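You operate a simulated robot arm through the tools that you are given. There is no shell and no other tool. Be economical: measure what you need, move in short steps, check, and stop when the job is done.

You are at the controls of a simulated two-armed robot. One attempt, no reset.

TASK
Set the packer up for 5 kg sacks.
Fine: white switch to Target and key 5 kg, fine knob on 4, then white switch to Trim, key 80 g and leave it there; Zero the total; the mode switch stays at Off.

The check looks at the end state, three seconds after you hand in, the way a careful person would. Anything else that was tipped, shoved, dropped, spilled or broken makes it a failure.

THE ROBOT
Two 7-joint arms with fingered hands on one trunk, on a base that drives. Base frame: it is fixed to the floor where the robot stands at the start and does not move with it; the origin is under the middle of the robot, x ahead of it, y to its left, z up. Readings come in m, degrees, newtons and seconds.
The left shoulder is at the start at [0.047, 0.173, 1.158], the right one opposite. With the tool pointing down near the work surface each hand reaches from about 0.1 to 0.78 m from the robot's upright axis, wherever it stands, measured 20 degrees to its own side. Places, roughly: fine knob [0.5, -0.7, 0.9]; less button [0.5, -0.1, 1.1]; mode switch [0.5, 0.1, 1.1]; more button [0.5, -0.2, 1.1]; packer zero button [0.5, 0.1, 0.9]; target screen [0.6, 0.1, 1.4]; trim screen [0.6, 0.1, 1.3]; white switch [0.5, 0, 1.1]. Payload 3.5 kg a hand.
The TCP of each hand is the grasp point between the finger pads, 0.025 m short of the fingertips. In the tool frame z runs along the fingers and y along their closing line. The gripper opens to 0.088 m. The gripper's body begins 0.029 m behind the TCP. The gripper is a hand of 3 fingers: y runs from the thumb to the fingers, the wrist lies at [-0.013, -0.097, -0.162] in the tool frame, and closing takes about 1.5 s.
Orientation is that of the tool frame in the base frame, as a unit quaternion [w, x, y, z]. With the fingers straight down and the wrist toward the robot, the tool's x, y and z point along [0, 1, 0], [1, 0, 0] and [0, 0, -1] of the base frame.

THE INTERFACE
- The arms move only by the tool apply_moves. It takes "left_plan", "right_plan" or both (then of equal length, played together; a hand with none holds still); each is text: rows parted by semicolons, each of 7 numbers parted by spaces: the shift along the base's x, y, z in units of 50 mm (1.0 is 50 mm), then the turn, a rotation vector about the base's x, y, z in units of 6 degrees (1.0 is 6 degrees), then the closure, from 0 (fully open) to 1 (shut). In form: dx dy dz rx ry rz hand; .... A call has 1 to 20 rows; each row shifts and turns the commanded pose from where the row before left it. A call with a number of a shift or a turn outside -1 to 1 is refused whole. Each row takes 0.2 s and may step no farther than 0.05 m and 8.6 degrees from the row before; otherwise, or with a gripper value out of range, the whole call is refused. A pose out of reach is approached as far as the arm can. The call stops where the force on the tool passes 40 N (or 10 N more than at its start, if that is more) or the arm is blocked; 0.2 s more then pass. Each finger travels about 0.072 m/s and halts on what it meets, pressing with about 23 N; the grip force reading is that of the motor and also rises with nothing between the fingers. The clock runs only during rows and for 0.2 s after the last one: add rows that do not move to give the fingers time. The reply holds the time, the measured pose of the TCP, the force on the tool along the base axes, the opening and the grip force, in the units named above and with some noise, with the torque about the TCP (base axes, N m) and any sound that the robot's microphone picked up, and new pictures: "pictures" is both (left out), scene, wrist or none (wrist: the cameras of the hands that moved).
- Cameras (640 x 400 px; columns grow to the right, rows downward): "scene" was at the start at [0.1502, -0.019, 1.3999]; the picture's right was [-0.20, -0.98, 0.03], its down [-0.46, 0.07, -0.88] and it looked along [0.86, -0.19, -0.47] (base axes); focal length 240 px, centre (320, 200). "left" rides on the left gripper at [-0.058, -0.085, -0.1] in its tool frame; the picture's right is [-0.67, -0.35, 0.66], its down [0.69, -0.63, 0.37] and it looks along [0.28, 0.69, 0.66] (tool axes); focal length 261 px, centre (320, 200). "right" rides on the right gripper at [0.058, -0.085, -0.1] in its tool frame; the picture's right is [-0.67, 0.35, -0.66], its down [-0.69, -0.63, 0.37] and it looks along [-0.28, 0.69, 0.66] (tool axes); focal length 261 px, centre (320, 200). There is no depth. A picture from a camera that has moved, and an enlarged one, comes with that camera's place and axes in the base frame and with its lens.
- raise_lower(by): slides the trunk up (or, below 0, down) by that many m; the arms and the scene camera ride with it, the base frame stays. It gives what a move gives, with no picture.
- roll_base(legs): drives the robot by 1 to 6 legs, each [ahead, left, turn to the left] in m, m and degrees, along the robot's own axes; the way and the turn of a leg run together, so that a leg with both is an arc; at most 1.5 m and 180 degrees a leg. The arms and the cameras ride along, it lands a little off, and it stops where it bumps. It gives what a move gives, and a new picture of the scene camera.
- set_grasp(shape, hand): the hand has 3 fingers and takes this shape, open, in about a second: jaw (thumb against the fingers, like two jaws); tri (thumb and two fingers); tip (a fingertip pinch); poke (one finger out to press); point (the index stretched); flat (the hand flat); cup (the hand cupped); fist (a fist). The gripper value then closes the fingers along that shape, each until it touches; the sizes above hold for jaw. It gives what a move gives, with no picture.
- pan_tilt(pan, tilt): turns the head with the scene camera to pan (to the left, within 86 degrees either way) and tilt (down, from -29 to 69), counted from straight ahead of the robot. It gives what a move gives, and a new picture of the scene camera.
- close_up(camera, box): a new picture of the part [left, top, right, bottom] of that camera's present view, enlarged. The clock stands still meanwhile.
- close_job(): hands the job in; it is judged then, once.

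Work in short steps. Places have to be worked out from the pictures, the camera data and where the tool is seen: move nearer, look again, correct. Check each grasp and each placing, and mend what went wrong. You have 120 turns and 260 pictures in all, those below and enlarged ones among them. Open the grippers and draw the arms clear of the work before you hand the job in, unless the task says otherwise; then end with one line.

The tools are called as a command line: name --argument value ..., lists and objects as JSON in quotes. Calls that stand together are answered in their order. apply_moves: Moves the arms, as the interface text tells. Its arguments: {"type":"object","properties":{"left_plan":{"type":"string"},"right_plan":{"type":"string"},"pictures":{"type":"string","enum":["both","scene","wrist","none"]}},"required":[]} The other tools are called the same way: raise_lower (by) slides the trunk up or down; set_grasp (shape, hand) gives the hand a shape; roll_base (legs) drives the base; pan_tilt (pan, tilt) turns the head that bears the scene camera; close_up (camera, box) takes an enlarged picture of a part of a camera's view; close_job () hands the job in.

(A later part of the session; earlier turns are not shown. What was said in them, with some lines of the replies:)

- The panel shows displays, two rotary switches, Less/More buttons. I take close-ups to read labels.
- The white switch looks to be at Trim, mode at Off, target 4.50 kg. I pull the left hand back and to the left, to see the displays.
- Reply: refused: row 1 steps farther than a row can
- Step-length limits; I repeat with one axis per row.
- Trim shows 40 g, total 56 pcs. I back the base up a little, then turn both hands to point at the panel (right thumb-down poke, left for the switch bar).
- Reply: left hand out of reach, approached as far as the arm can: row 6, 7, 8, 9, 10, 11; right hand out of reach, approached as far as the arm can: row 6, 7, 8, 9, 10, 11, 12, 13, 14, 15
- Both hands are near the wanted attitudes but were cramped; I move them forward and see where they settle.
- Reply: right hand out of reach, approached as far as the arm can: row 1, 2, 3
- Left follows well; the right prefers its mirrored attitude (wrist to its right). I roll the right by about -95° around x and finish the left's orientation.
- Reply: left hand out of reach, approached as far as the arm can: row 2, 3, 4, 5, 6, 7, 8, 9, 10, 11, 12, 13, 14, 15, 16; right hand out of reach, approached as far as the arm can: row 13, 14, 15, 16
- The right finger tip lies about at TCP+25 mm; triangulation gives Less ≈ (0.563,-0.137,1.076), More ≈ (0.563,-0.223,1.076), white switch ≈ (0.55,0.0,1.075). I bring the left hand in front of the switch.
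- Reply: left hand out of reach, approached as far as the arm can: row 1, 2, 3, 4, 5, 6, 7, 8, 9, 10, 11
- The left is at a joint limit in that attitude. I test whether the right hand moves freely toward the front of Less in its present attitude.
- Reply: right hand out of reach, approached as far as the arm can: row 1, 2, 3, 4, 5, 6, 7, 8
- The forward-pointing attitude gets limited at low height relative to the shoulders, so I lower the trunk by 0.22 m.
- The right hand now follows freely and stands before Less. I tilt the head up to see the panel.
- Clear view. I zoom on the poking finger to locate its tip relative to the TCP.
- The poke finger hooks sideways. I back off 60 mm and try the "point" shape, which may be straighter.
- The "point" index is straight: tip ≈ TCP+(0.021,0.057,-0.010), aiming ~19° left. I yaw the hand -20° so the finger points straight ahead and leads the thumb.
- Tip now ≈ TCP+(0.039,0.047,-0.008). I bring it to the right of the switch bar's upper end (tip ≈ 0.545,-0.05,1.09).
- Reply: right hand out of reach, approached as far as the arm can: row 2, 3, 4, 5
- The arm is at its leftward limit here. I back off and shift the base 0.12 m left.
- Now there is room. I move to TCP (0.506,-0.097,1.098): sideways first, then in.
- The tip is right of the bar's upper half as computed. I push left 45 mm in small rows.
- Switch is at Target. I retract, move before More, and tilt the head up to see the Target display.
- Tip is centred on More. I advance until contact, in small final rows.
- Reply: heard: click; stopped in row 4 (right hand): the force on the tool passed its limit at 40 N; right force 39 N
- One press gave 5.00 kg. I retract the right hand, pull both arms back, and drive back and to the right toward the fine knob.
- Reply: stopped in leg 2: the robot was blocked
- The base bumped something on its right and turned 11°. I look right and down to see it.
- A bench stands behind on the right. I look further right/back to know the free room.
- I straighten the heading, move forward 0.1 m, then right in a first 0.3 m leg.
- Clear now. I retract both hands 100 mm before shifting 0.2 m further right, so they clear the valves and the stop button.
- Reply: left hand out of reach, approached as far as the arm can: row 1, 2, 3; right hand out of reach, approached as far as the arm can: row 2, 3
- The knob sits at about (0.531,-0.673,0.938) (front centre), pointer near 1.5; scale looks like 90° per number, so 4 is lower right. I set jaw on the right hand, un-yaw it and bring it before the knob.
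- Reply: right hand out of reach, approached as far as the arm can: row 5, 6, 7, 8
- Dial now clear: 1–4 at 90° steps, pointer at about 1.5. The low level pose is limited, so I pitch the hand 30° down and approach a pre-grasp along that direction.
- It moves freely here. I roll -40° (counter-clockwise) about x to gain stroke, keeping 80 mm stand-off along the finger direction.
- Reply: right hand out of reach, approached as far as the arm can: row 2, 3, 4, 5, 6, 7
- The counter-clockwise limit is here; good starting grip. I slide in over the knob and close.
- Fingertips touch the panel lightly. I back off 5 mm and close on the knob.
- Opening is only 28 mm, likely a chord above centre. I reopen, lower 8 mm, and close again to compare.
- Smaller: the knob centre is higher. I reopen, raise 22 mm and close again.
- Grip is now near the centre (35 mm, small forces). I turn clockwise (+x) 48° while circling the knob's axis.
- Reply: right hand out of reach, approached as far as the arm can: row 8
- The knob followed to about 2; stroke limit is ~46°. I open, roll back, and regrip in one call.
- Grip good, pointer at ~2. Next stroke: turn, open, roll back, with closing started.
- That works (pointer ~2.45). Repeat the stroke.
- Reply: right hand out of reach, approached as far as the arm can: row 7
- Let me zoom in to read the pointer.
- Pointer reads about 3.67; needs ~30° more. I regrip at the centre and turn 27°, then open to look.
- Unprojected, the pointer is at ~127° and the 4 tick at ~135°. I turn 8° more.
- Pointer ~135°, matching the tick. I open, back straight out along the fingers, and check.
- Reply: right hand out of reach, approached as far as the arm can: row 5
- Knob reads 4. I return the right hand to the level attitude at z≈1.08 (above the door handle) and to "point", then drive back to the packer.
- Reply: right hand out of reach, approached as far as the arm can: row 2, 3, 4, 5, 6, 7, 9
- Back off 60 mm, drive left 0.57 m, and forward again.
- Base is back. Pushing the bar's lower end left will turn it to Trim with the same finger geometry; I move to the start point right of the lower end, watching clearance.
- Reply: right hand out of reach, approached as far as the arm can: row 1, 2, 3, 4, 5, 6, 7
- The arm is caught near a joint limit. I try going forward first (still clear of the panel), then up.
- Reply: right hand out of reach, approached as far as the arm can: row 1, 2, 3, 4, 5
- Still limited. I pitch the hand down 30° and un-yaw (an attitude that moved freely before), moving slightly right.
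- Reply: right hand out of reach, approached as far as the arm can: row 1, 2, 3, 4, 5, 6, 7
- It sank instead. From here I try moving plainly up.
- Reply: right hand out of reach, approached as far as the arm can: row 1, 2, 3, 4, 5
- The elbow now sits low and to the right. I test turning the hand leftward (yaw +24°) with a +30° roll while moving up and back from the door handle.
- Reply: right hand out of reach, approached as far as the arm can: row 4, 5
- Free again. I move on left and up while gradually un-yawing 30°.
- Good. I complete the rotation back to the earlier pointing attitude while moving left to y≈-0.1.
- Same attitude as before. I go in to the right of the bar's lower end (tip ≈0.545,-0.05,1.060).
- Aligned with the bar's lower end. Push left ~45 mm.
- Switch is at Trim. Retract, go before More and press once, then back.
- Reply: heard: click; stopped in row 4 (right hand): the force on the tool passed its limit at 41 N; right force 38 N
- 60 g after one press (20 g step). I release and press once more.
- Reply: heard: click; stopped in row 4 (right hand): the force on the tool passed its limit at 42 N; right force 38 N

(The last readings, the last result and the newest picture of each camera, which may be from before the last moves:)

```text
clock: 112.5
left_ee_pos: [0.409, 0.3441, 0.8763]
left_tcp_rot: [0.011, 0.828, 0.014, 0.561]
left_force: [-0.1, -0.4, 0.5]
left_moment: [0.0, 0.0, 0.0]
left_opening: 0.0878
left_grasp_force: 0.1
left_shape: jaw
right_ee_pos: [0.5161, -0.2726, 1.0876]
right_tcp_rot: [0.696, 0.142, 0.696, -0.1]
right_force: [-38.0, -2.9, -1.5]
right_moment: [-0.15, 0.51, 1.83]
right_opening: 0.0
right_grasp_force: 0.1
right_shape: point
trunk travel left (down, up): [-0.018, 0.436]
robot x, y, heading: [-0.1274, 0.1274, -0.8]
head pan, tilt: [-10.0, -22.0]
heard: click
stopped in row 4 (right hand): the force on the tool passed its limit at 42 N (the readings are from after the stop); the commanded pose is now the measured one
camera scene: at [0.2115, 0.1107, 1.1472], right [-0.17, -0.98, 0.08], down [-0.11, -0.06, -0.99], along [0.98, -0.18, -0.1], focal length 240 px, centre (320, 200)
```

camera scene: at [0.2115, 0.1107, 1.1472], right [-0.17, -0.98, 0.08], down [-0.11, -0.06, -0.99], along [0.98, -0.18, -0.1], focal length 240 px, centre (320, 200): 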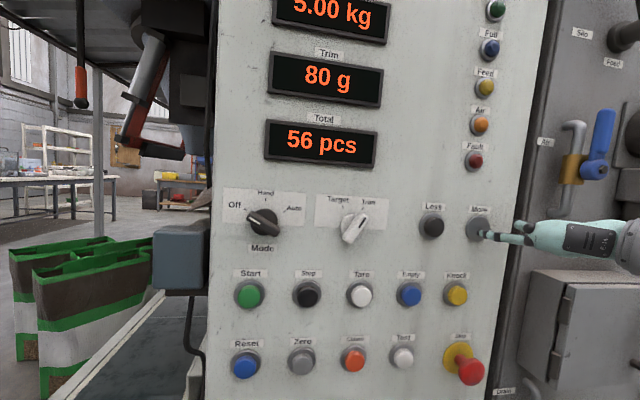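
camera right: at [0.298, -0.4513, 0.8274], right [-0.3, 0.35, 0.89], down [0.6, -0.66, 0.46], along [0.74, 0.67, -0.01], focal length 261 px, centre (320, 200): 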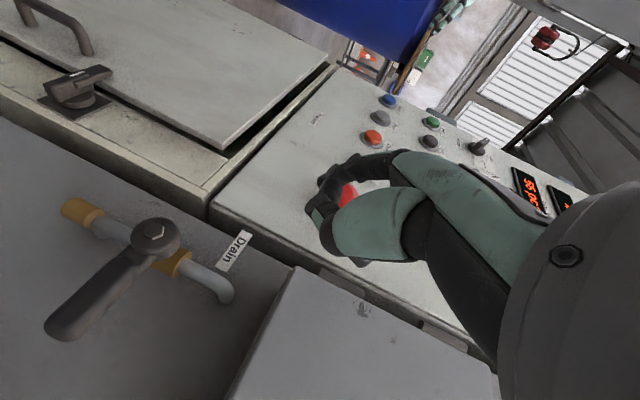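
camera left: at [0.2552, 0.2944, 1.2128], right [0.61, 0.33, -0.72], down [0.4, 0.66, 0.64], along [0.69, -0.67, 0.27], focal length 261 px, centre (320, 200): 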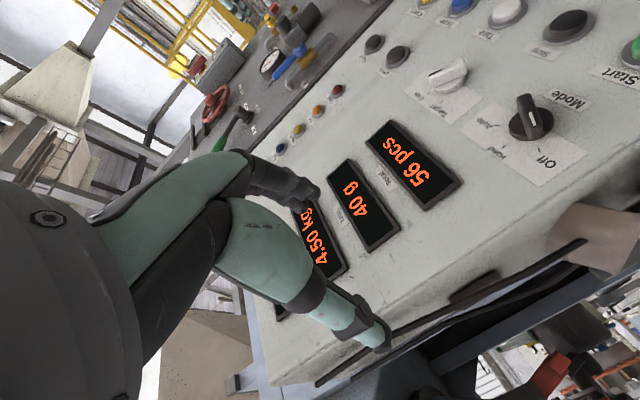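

80 g set. I retract the right hand, and prepare the left as pointer for Zero (≈0.56, 0.058, 0.855).

apply_moves --right_plan "-0.7 0 0 0 0 0 0;-0.8 0 0 0 0 0 0;0 0 0 0 0 0 0" --pictures "none"

set_grasp --hand "left" --shape "point"

apply_moves --left_plan "0 -0.6 0 0 0 0.42 0;0 -0.6 0 0 0 0.42 0;0 -0.6 0 0 0 0.42 0;0 -0.6 0 0 0 0.42 0;0 -0.6 0 0 0 0.42 0;0 -0.6 0 0 0 0.42 0;0 -0.6 0 0 0 0.42 0;0 -0.6 0 0 0 0.42 0" --pictures "none"

pan_tilt --pan 0 --tilt -8

```text
clock: 113.2
left_ee_pos: [0.4145, 0.3455, 0.8706]
left_tcp_rot: [0.009, 0.83, 0.015, 0.557]
left_force: [0.3, -0.4, 0.2]
left_moment: [-0.02, -0.01, 0.0]
left_opening: 0.0879
left_grasp_force: 0.0
left_shape: jaw
right_ee_pos: [0.4529, -0.2707, 1.0777]
right_tcp_rot: [0.692, 0.143, 0.7, -0.102]
right_force: [1.2, 0.7, 0.5]
right_moment: [0.0, 0.0, 0.01]
right_opening: 0.0
right_grasp_force: 0.1
right_shape: point
trunk travel left (down, up): [-0.018, 0.436]
robot x, y, heading: [-0.1264, 0.1275, -0.8]
head pan, tilt: [-10.0, -22.0]
```

```text
clock: 114.2
left_ee_pos: [0.4148, 0.3456, 0.8715]
left_tcp_rot: [0.011, 0.83, 0.014, 0.557]
left_force: [-0.2, -0.6, 1.2]
left_moment: [-0.01, 0.01, 0.01]
left_opening: 0.0805
left_grasp_force: 0.2
left_shape: point
right_ee_pos: [0.4508, -0.2707, 1.0796]
right_tcp_rot: [0.693, 0.142, 0.699, -0.102]
right_force: [0.2, -0.3, 0.2]
right_moment: [0.01, 0.0, -0.02]
right_opening: 0.0
right_grasp_force: 0.0
right_shape: point
trunk travel left (down, up): [-0.018, 0.436]
robot x, y, heading: [-0.127, 0.1276, -0.7]
head pan, tilt: [-10.0, -22.0]
```

```text
clock: 116.0
left_ee_pos: [0.439, 0.2018, 0.9099]
left_tcp_rot: [-0.088, 0.815, 0.16, 0.55]
left_force: [-0.1, -0.3, -0.6]
left_moment: [0.02, -0.01, 0.0]
left_opening: 0.0
left_grasp_force: 0.1
left_shape: point
left hand out of reach, approached as far as the arm can: row 2, 3, 4, 5, 6, 8
right_ee_pos: [0.4529, -0.2696, 1.0799]
right_tcp_rot: [0.693, 0.142, 0.699, -0.101]
right_force: [0.5, 0.4, 0.3]
right_moment: [0.0, -0.01, 0.01]
right_opening: 0.0003
right_grasp_force: 0.1
right_shape: point
trunk travel left (down, up): [-0.018, 0.436]
robot x, y, heading: [-0.1294, 0.1279, -0.9]
head pan, tilt: [-10.0, -22.0]
```

```text
clock: 116.7
left_ee_pos: [0.4387, 0.2006, 0.9104]
left_tcp_rot: [-0.087, 0.816, 0.158, 0.55]
left_force: [0.7, 0.5, -0.6]
left_moment: [0.01, 0.01, -0.02]
left_opening: 0.0
left_grasp_force: 0.1
left_shape: point
right_ee_pos: [0.4522, -0.2696, 1.0792]
right_tcp_rot: [0.693, 0.142, 0.699, -0.102]
right_force: [0.9, -0.6, -1.3]
right_moment: [0.02, 0.05, -0.01]
right_opening: 0.0
right_grasp_force: 0.1
right_shape: point
trunk travel left (down, up): [-0.018, 0.436]
robot x, y, heading: [-0.1274, 0.129, -0.7]
head pan, tilt: [0.0, -8.0]
camera scene: at [0.2215, 0.1248, 1.1214], right [-0.01, -1.0, 0.0], down [-0.35, 0.0, -0.94], along [0.94, -0.01, -0.35], focal length 240 px, centre (320, 200)
```

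scene: 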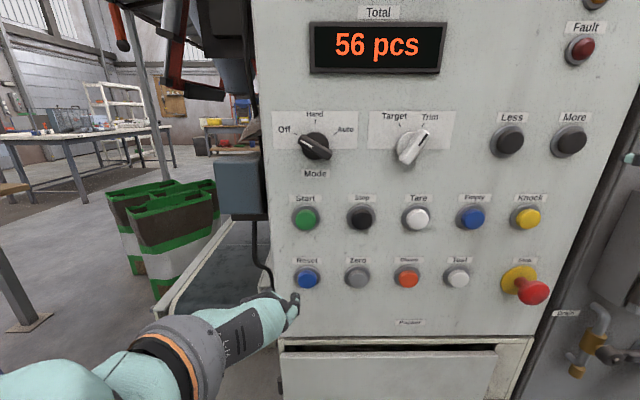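

The left hand needs the base ~0.1 m further right. I first retract the right hand, then shift.

apply_moves --right_plan "-0.7 0 0 0 0 0 0;-0.5 0 0 0 0 0 0" --pictures "none"

roll_base --legs '[[0, -0.1, 0.8]]'

close_up --camera "left" --box '[0, 0, 640, 400]'

```text
clock: 117.3
left_ee_pos: [0.4376, 0.1999, 0.9112]
left_tcp_rot: [-0.087, 0.816, 0.158, 0.55]
left_force: [0.4, 0.4, 0.1]
left_moment: [0.0, -0.03, -0.02]
left_opening: 0.0001
left_grasp_force: 0.0
left_shape: point
right_ee_pos: [0.3945, -0.2694, 1.082]
right_tcp_rot: [0.695, 0.141, 0.698, -0.1]
right_force: [0.1, -0.6, -0.1]
right_moment: [0.0, 0.02, 0.02]
right_opening: 0.0
right_grasp_force: 0.1
right_shape: point
right hand out of reach, approached as far as the arm can: row 2
trunk travel left (down, up): [-0.018, 0.436]
robot x, y, heading: [-0.1303, 0.1321, -0.7]
head pan, tilt: [0.0, -8.0]
```

```text
clock: 118.5
left_ee_pos: [0.4366, 0.1052, 0.9091]
left_tcp_rot: [-0.092, 0.814, 0.165, 0.549]
left_force: [-0.4, 0.3, -0.6]
left_moment: [0.01, -0.01, 0.02]
left_opening: 0.0001
left_grasp_force: 0.1
left_shape: point
right_ee_pos: [0.3999, -0.3644, 1.0813]
right_tcp_rot: [0.695, 0.137, 0.699, -0.096]
right_force: [0.5, 0.4, 0.4]
right_moment: [0.02, 0.05, 0.03]
right_opening: 0.0
right_grasp_force: 0.1
right_shape: point
trunk travel left (down, up): [-0.018, 0.436]
robot x, y, heading: [-0.1281, 0.031, 0.0]
head pan, tilt: [0.0, -8.0]
camera scene: at [0.2209, 0.0266, 1.1213], right [0.0, -1.0, 0.0], down [-0.35, 0.0, -0.94], along [0.94, 0.0, -0.35], focal length 240 px, centre (320, 200)
```

scene: 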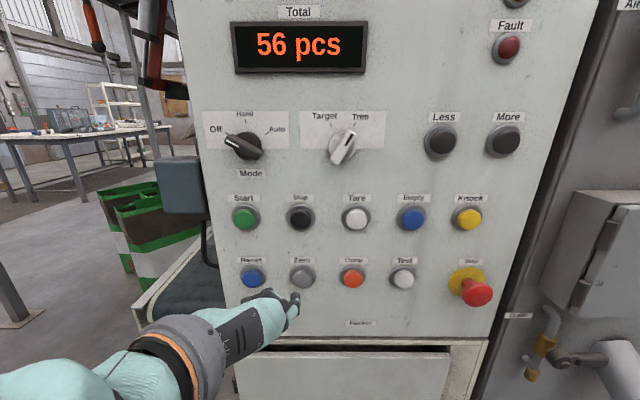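

```text
1.00 times, centred on (320, 200) of left (not enlarged: the box is as wide or as high as the picture)
camera zoom: at [0.299, 0.1412, 0.892], right [0.21, 0.43, -0.88], down [0.32, 0.82, 0.48], along [0.92, -0.38, 0.03], focal length 261 px, centre (320, 200)
```

zoom: 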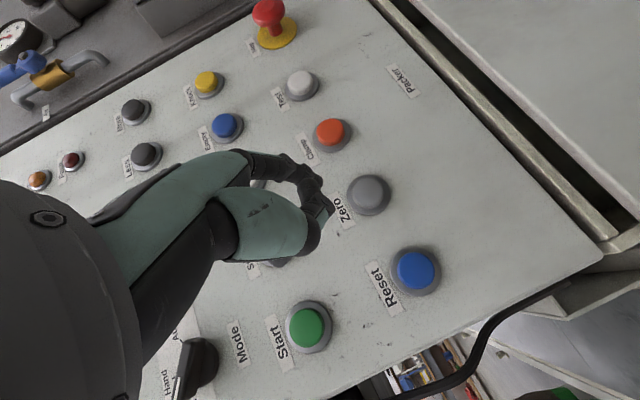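

Index tip computed at (0.472,0.058,0.894), Zero at (0.56,0.056,0.855). I lower 38 mm and advance 25 mm.

apply_moves --left_plan "0.25 0 -0.38 0 0 0 0;0.25 0 -0.38 0 0 0 0;0 0 0 0 0 0 0" --pictures "both"

```text
clock: 119.3
left_ee_pos: [0.4599, 0.1196, 0.9003]
left_tcp_rot: [-0.093, 0.815, 0.164, 0.547]
left_force: [-0.2, 0.1, 0.3]
left_moment: [0.03, -0.03, -0.02]
left_opening: 0.0003
left_grasp_force: 0.0
left_shape: point
left hand out of reach, approached as far as the arm can: row 1, 2
right_ee_pos: [0.3993, -0.3634, 1.0819]
right_tcp_rot: [0.695, 0.136, 0.699, -0.096]
right_force: [-0.5, 0.7, -0.3]
right_moment: [0.0, 0.04, -0.01]
right_opening: 0.0003
right_grasp_force: 0.2
right_shape: point
trunk travel left (down, up): [-0.018, 0.436]
robot x, y, heading: [-0.1293, 0.0274, 0.1]
head pan, tilt: [0.0, -8.0]
camera scene: at [0.2208, 0.0277, 1.1213], right [0.0, -1.0, 0.0], down [-0.35, 0.0, -0.94], along [0.94, 0.0, -0.35], focal length 240 px, centre (320, 200)
camera left: at [0.3228, 0.1566, 0.8826], right [0.2, 0.43, -0.88], down [0.32, 0.82, 0.47], along [0.92, -0.38, 0.03], focal length 261 px, centre (320, 200)
```

scene: 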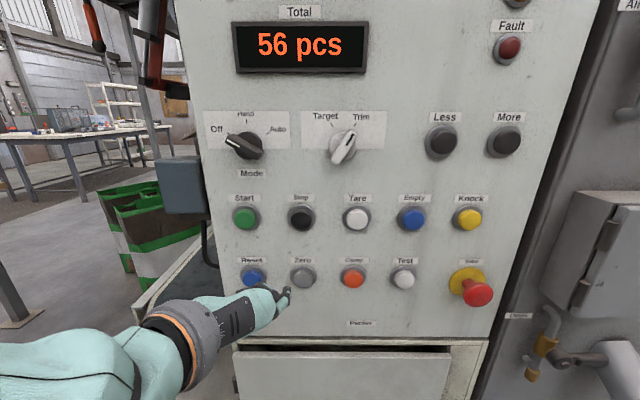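
left: 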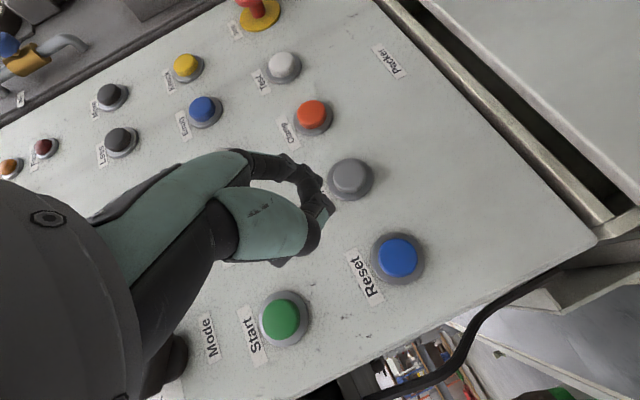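

Near a joint limit again. I pitch 18° further down with a -12° roll (mirrored freeing move), then lower.

apply_moves --left_plan "-0.3 0 0 -0.4 0.6 0 0;-0.2 0 0 -0.4 0.6 0 0;0 0 -0.2 -0.4 0.6 0 0;0 -0.1 -0.2 -0.4 0.6 0 0;0 -0.1 -0.2 -0.4 0.6 0 0;0 0 0 0 0 0 0" --pictures "wrist"

```text
clock: 120.7
left_ee_pos: [0.4354, 0.1109, 0.8699]
left_tcp_rot: [-0.031, 0.895, 0.204, 0.395]
left_force: [-0.4, 0.3, -0.2]
left_moment: [0.01, 0.0, -0.03]
left_opening: 0.0
left_grasp_force: 0.0
left_shape: point
right_ee_pos: [0.4007, -0.3638, 1.0823]
right_tcp_rot: [0.695, 0.136, 0.699, -0.095]
right_force: [0.3, -0.4, 0.1]
right_moment: [-0.02, -0.01, 0.01]
right_opening: 0.0
right_grasp_force: 0.1
right_shape: point
trunk travel left (down, up): [-0.018, 0.436]
robot x, y, heading: [-0.1271, 0.0276, 0.1]
head pan, tilt: [0.0, -8.0]
camera left: at [0.2979, 0.1468, 0.8881], right [-0.09, 0.23, -0.97], down [0.42, 0.89, 0.17], along [0.9, -0.39, -0.17], focal length 261 px, centre (320, 200)
```

left: 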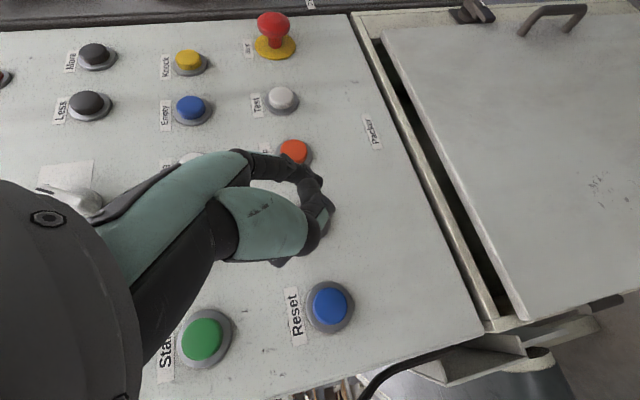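

Freed: tip now ≈(0.466,0.060,0.854), level with Zero. I advance 75 mm toward it and look.

apply_moves --left_plan "0.5 -0.04 0 0 0 0 0;0.5 -0.04 0 0 0 0 0;0.3 0 0 0 0 0 0;0.1 0 0 0 0 0 0" --pictures "both"

```text
clock: 121.7
left_ee_pos: [0.5027, 0.1104, 0.8699]
left_tcp_rot: [-0.031, 0.895, 0.206, 0.395]
left_force: [-0.6, -0.5, 0.3]
left_moment: [0.01, -0.03, -0.02]
left_opening: 0.0002
left_grasp_force: 0.1
left_shape: point
left hand out of reach, approached as far as the arm can: row 4
right_ee_pos: [0.4001, -0.364, 1.0828]
right_tcp_rot: [0.695, 0.135, 0.699, -0.096]
right_force: [-0.2, 0.5, 0.0]
right_moment: [0.0, 0.0, -0.02]
right_opening: 0.0
right_grasp_force: 0.1
right_shape: point
trunk travel left (down, up): [-0.018, 0.436]
robot x, y, heading: [-0.1303, 0.0273, -0.3]
head pan, tilt: [0.0, -8.0]
camera scene: at [0.2207, 0.0276, 1.1214], right [0.0, -1.0, 0.0], down [-0.35, 0.0, -0.94], along [0.94, 0.0, -0.35], focal length 240 px, centre (320, 200)
camera left: at [0.3664, 0.1463, 0.8878], right [-0.08, 0.23, -0.97], down [0.42, 0.89, 0.17], along [0.9, -0.4, -0.17], focal length 261 px, centre (320, 200)
```

scene: 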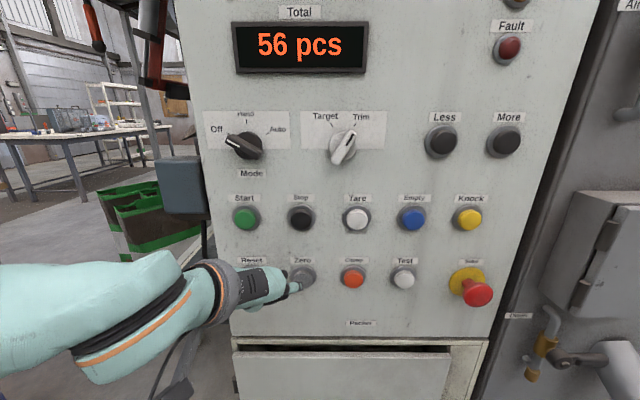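
left: 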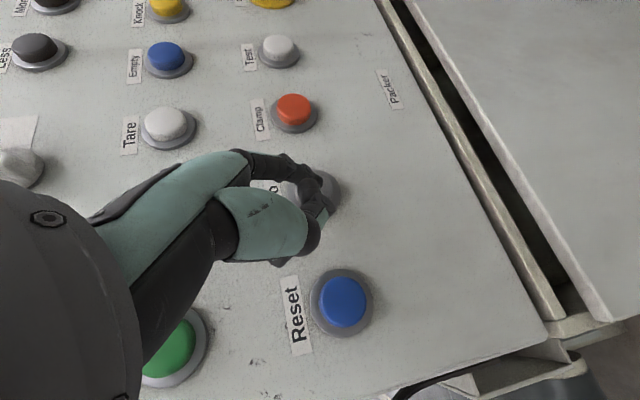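

Zoom to see the tip against Zero.

close_up --camera "scene" --box '[232, 230, 360, 310]'

close_up --camera "left" --box '[200, 100, 440, 250]'

```text
5.00 times, centred on (296, 270) of scene
camera zoom: at [0.2207, 0.0276, 1.1214], right [0.0, -1.0, 0.0], down [-0.35, 0.0, -0.94], along [0.94, 0.0, -0.35], focal length 1198 px, centre (440, -150)
```

zoom: 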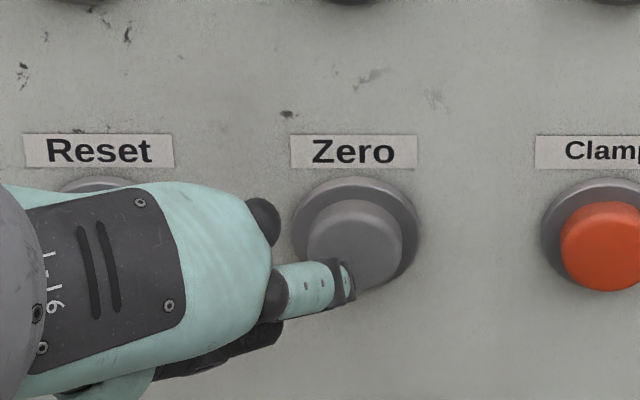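

```text
2.67 times, centred on (320, 175) of left
camera zoom: at [0.3664, 0.1463, 0.8878], right [-0.08, 0.23, -0.97], down [0.42, 0.89, 0.17], along [0.9, -0.4, -0.17], focal length 695 px, centre (320, 267)
```

zoom: 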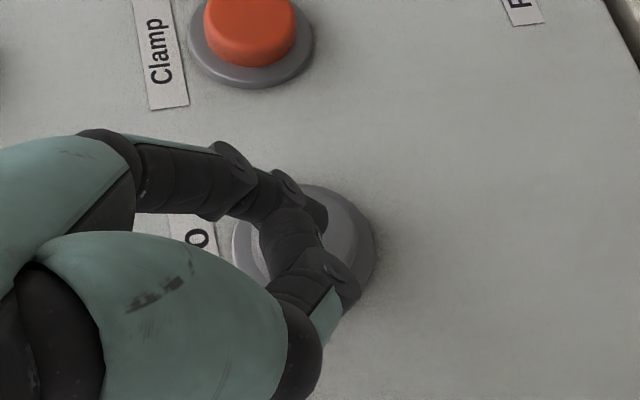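

The tip is on Zero's centre line, ~15-20 mm short. I press forward in small rows, adding a little pitch for reach.

apply_moves --left_plan "0.15 0 0 0 0.2 0 0;0.15 0 0 0 0.2 0 0;0.15 0 0 0 0.2 0 0;0.1 0 0 0 0.1 0 0" --pictures "scene"

```text
clock: 122.7
left_ee_pos: [0.5138, 0.1301, 0.865]
left_tcp_rot: [-0.037, 0.909, 0.204, 0.363]
left_force: [0.4, -0.1, -0.2]
left_moment: [-0.03, -0.04, 0.0]
left_opening: 0.0002
left_grasp_force: 0.0
left_shape: point
left hand out of reach, approached as far as the arm can: row 1, 2, 3, 4
right_ee_pos: [0.4008, -0.3643, 1.0823]
right_tcp_rot: [0.694, 0.137, 0.7, -0.096]
right_force: [0.1, 0.9, -0.1]
right_moment: [-0.04, 0.01, 0.01]
right_opening: 0.0002
right_grasp_force: 0.1
right_shape: point
trunk travel left (down, up): [-0.018, 0.436]
robot x, y, heading: [-0.1293, 0.028, 0.2]
head pan, tilt: [0.0, -8.0]
camera scene: at [0.2209, 0.0277, 1.1213], right [0.0, -1.0, 0.0], down [-0.35, 0.0, -0.94], along [0.94, 0.0, -0.35], focal length 240 px, centre (320, 200)
```

scene: 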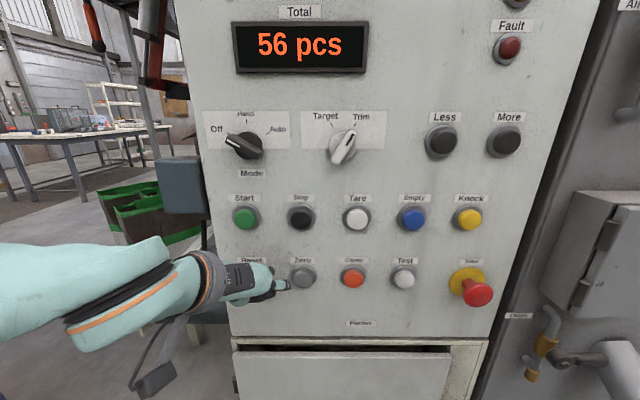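

It slid left. I back off 40 mm, add -18° roll and -6° yaw for freedom, and come back right.

apply_moves --left_plan "-0.4 0 0 0 0 0 0;-0.4 -0.1 0 -0.6 0 -0.2 0;0 -0.1 0 -0.6 0 -0.2 0;0 -0.1 0 -0.6 0 -0.2 0;0 -0.1 0 -0.6 0 -0.2 0;0 -0.1 0 -0.6 0 -0.2 0;0 0 0 0 0 0 0" --pictures "wrist"

```text
clock: 124.3
left_ee_pos: [0.4716, 0.1063, 0.8661]
left_tcp_rot: [0.125, 0.913, 0.209, 0.327]
left_force: [0.8, 1.0, -0.8]
left_moment: [0.02, -0.02, -0.02]
left_opening: 0.0
left_grasp_force: 0.0
left_shape: point
right_ee_pos: [0.4007, -0.3643, 1.0826]
right_tcp_rot: [0.696, 0.136, 0.699, -0.095]
right_force: [-0.7, -0.5, 0.4]
right_moment: [0.02, 0.0, -0.03]
right_opening: 0.0001
right_grasp_force: 0.1
right_shape: point
trunk travel left (down, up): [-0.018, 0.436]
robot x, y, heading: [-0.1283, 0.0256, 0.1]
head pan, tilt: [0.0, -8.0]
camera left: at [0.3411, 0.162, 0.8789], right [-0.15, -0.06, -0.99], down [0.53, 0.84, -0.13], along [0.84, -0.54, -0.09], focal length 261 px, centre (320, 200)
```

left: 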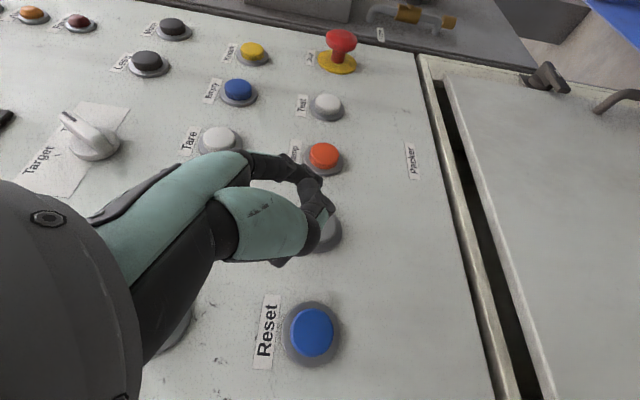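

New tip offset ≈(0.024,-0.057,0). I align (y+6 mm, z-9 mm) and press forward gradually.

apply_moves --left_plan "0.3 0.13 -0.17 0 0 0 0;0.3 0 0 0 0 0 0;0.3 0 0 0 0 0 0;0.1 0 0 0 0 0 0;0.1 0 0 0 0 0 0" --pictures "scene"

close_up --camera "scene" --box '[232, 230, 360, 310]'

```text
clock: 125.5
left_ee_pos: [0.5253, 0.1114, 0.8558]
left_tcp_rot: [0.124, 0.913, 0.21, 0.327]
left_force: [-2.6, 0.7, 0.2]
left_moment: [-0.02, -0.03, -0.16]
left_opening: 0.0
left_grasp_force: 0.2
left_shape: point
right_ee_pos: [0.4, -0.363, 1.082]
right_tcp_rot: [0.695, 0.137, 0.699, -0.096]
right_force: [0.4, -0.9, -0.5]
right_moment: [0.0, -0.01, 0.0]
right_opening: 0.0
right_grasp_force: 0.0
right_shape: point
trunk travel left (down, up): [-0.018, 0.436]
robot x, y, heading: [-0.1307, 0.0282, 0.2]
head pan, tilt: [0.0, -8.0]
heard: click
camera scene: at [0.2203, 0.0279, 1.1215], right [0.0, -1.0, 0.0], down [-0.35, 0.0, -0.94], along [0.94, 0.0, -0.35], focal length 240 px, centre (320, 200)
```

scene: 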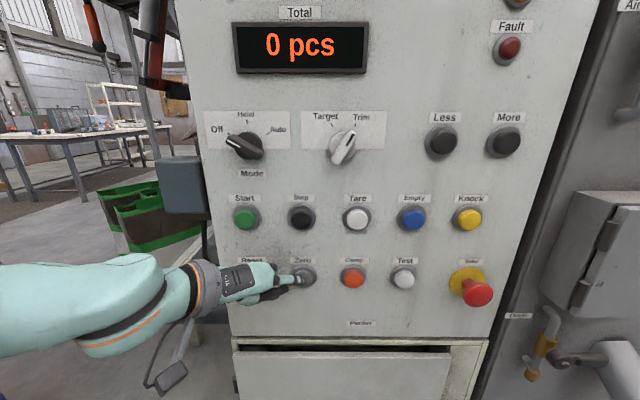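

```text
5.00 times, centred on (296, 270) of scene
camera zoom: at [0.2203, 0.0279, 1.1215], right [0.0, -1.0, 0.0], down [-0.35, 0.0, -0.94], along [0.94, 0.0, -0.35], focal length 1198 px, centre (440, -150)
```

zoom: 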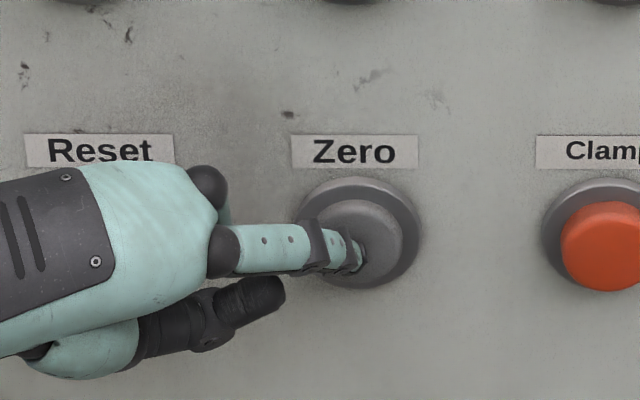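

Total is 0 pcs. I retract the left hand, open the hands (jaw), back the base off a little, and verify all displays and switches.

apply_moves --left_plan "-0.5 0 0 0 0 0 0;-0.7 0 0 0 0 0 0;0 0 0 0 0 0 0" --pictures "none"

roll_base --legs '[[-0.1, 0, 0]]'

set_grasp --hand "left" --shape "jaw"

set_grasp --hand "right" --shape "jaw"

pan_tilt --pan -15 --tilt -26

close_up --camera "right" --box '[0, 0, 640, 400]'

```text
clock: 126.3
left_ee_pos: [0.4649, 0.1131, 0.8563]
left_tcp_rot: [0.123, 0.913, 0.21, 0.327]
left_force: [-0.4, -0.5, 0.7]
left_moment: [-0.01, -0.02, 0.0]
left_opening: 0.0805
left_grasp_force: 0.1
left_shape: point
right_ee_pos: [0.4003, -0.3642, 1.0807]
right_tcp_rot: [0.695, 0.136, 0.7, -0.095]
right_force: [-0.3, 0.1, -0.3]
right_moment: [-0.01, 0.0, 0.02]
right_opening: 0.0001
right_grasp_force: 0.0
right_shape: point
trunk travel left (down, up): [-0.018, 0.436]
robot x, y, heading: [-0.1291, 0.0262, -0.0]
head pan, tilt: [0.0, -8.0]
```

```text
clock: 127.4
left_ee_pos: [0.3643, 0.113, 0.8562]
left_tcp_rot: [0.123, 0.913, 0.211, 0.328]
left_force: [0.2, -0.1, -0.3]
left_moment: [-0.03, -0.01, -0.02]
left_opening: 0.0808
left_grasp_force: 0.1
left_shape: point
right_ee_pos: [0.3002, -0.3636, 1.0816]
right_tcp_rot: [0.696, 0.136, 0.698, -0.096]
right_force: [-0.4, -0.1, 0.4]
right_moment: [-0.05, 0.01, -0.01]
right_opening: 0.0
right_grasp_force: 0.0
right_shape: point
trunk travel left (down, up): [-0.018, 0.436]
robot x, y, heading: [-0.227, 0.0298, 0.1]
head pan, tilt: [0.0, -8.0]
camera scene: at [0.1205, 0.0279, 1.1216], right [0.0, -1.0, 0.0], down [-0.35, 0.0, -0.94], along [0.94, 0.0, -0.35], focal length 240 px, centre (320, 200)
```

scene: 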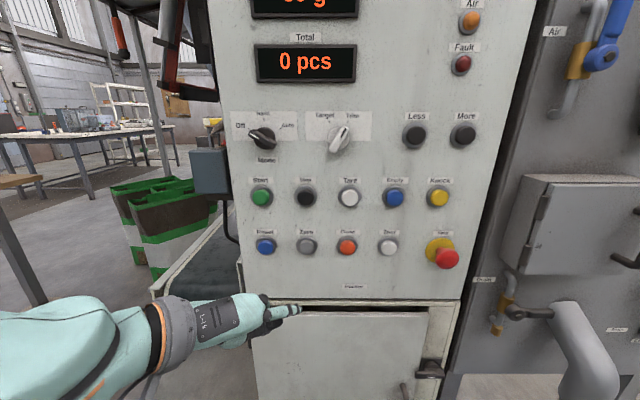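

```text
clock: 128.3
left_ee_pos: [0.3657, 0.1123, 0.8563]
left_tcp_rot: [0.123, 0.913, 0.21, 0.327]
left_force: [0.9, 0.2, 0.2]
left_moment: [-0.03, 0.03, 0.0]
left_opening: 0.0878
left_grasp_force: 0.1
left_shape: jaw
right_ee_pos: [0.3016, -0.3633, 1.0805]
right_tcp_rot: [0.695, 0.136, 0.7, -0.096]
right_force: [0.2, 0.0, 0.4]
right_moment: [-0.02, -0.01, -0.04]
right_opening: 0.0
right_grasp_force: 0.0
right_shape: point
trunk travel left (down, up): [-0.018, 0.436]
robot x, y, heading: [-0.2254, 0.0292, 0.5]
head pan, tilt: [0.0, -8.0]
```

```text
clock: 129.2
left_ee_pos: [0.3643, 0.1135, 0.8556]
left_tcp_rot: [0.123, 0.913, 0.21, 0.327]
left_force: [0.2, 0.6, 0.0]
left_moment: [0.03, 0.0, -0.01]
left_opening: 0.0878
left_grasp_force: 0.2
left_shape: jaw
right_ee_pos: [0.3008, -0.3647, 1.0815]
right_tcp_rot: [0.695, 0.136, 0.7, -0.096]
right_force: [1.3, -0.2, 0.3]
right_moment: [-0.01, 0.0, -0.02]
right_opening: 0.0877
right_grasp_force: 0.1
right_shape: jaw
trunk travel left (down, up): [-0.018, 0.436]
robot x, y, heading: [-0.2292, 0.0276, 0.2]
head pan, tilt: [0.0, -8.0]
```

```text
clock: 130.0
left_ee_pos: [0.3647, 0.1129, 0.8551]
left_tcp_rot: [0.123, 0.913, 0.21, 0.327]
left_force: [0.3, 0.0, -0.5]
left_moment: [0.01, 0.06, 0.0]
left_opening: 0.0878
left_grasp_force: 0.1
left_shape: jaw
right_ee_pos: [0.3007, -0.3636, 1.0815]
right_tcp_rot: [0.695, 0.137, 0.699, -0.095]
right_force: [-0.8, -0.2, -1.0]
right_moment: [0.01, -0.04, 0.02]
right_opening: 0.0876
right_grasp_force: 0.0
right_shape: jaw
trunk travel left (down, up): [-0.018, 0.436]
robot x, y, heading: [-0.2272, 0.028, -0.1]
head pan, tilt: [-15.0, -26.0]
camera scene: at [0.1173, 0.0098, 1.1515], right [-0.22, -0.97, 0.12], down [-0.06, -0.11, -0.99], along [0.97, -0.23, -0.03], focal length 240 px, centre (320, 200)
```

scene: 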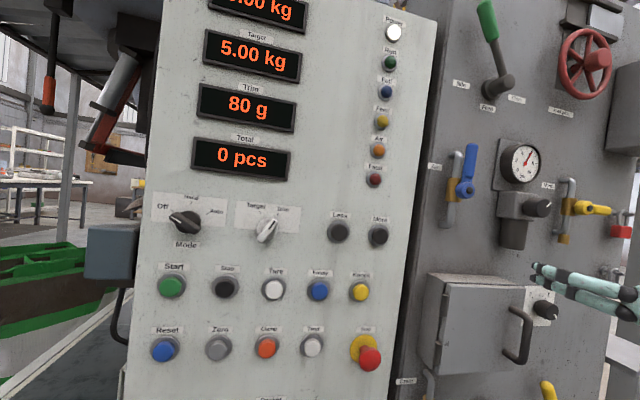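

```text
1.00 times, centred on (320, 200) of right (not enlarged: the box is as wide or as high as the picture)
camera zoom: at [0.1799, -0.409, 1.0199], right [-0.51, 0.5, 0.7], down [0.14, -0.75, 0.64], along [0.85, 0.43, 0.31], focal length 261 px, centre (320, 200)
```

zoom: 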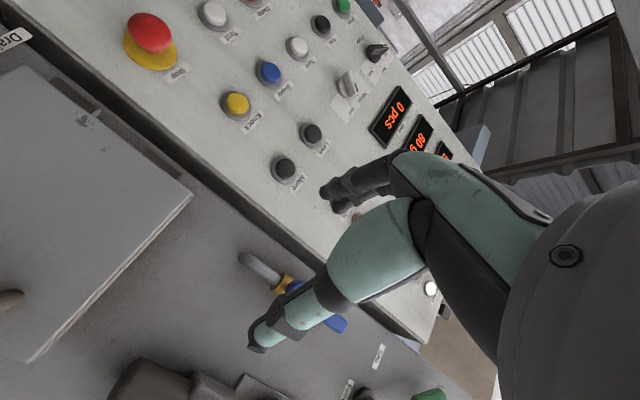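

Displays read 5.00 kg, 80 g, 0 pcs; mode Off, switch Trim. One last look at the fine knob.

close_up --camera "scene" --box '[504, 280, 584, 330]'

close_up --camera "scene" --box '[140, 180, 300, 280]'

```text
8.00 times, centred on (544, 305) of scene
camera zoom: at [0.1173, 0.0098, 1.1515], right [-0.22, -0.97, 0.12], down [-0.06, -0.11, -0.99], along [0.97, -0.23, -0.03], focal length 1917 px, centre (-1472, -640)
```

zoom: 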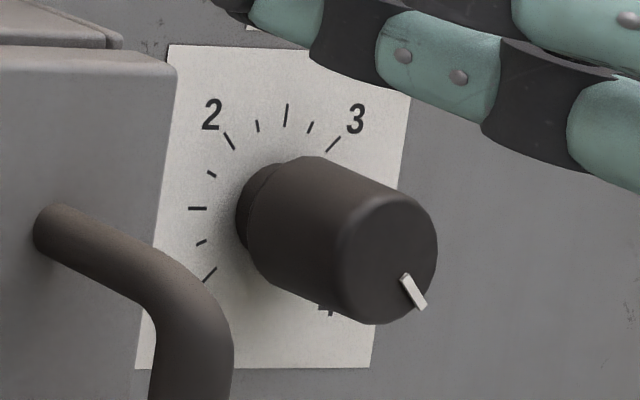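

```text
4.00 times, centred on (220, 230) of scene
camera zoom: at [0.1173, 0.0098, 1.1515], right [-0.22, -0.97, 0.12], down [-0.06, -0.11, -0.99], along [0.97, -0.23, -0.03], focal length 958 px, centre (720, 80)
```

zoom: 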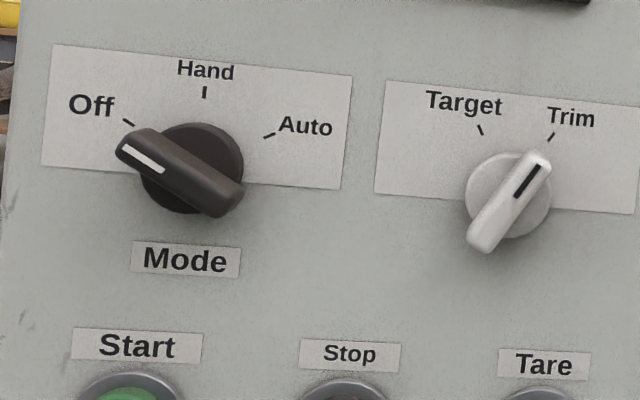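

All checks match, so I hand in.

close_job

```text
The job is handed in.
```

The packer is set for 5 kg sacks: Target reads 5.00 kg, Trim reads 80 g, Total reads 0 pcs, and the fine knob is on 4. The white switch is left at Trim and the mode switch is still at Off. The base bumped something on its right once while driving; I don't know what it touched, though I saw nothing tipped or moved.
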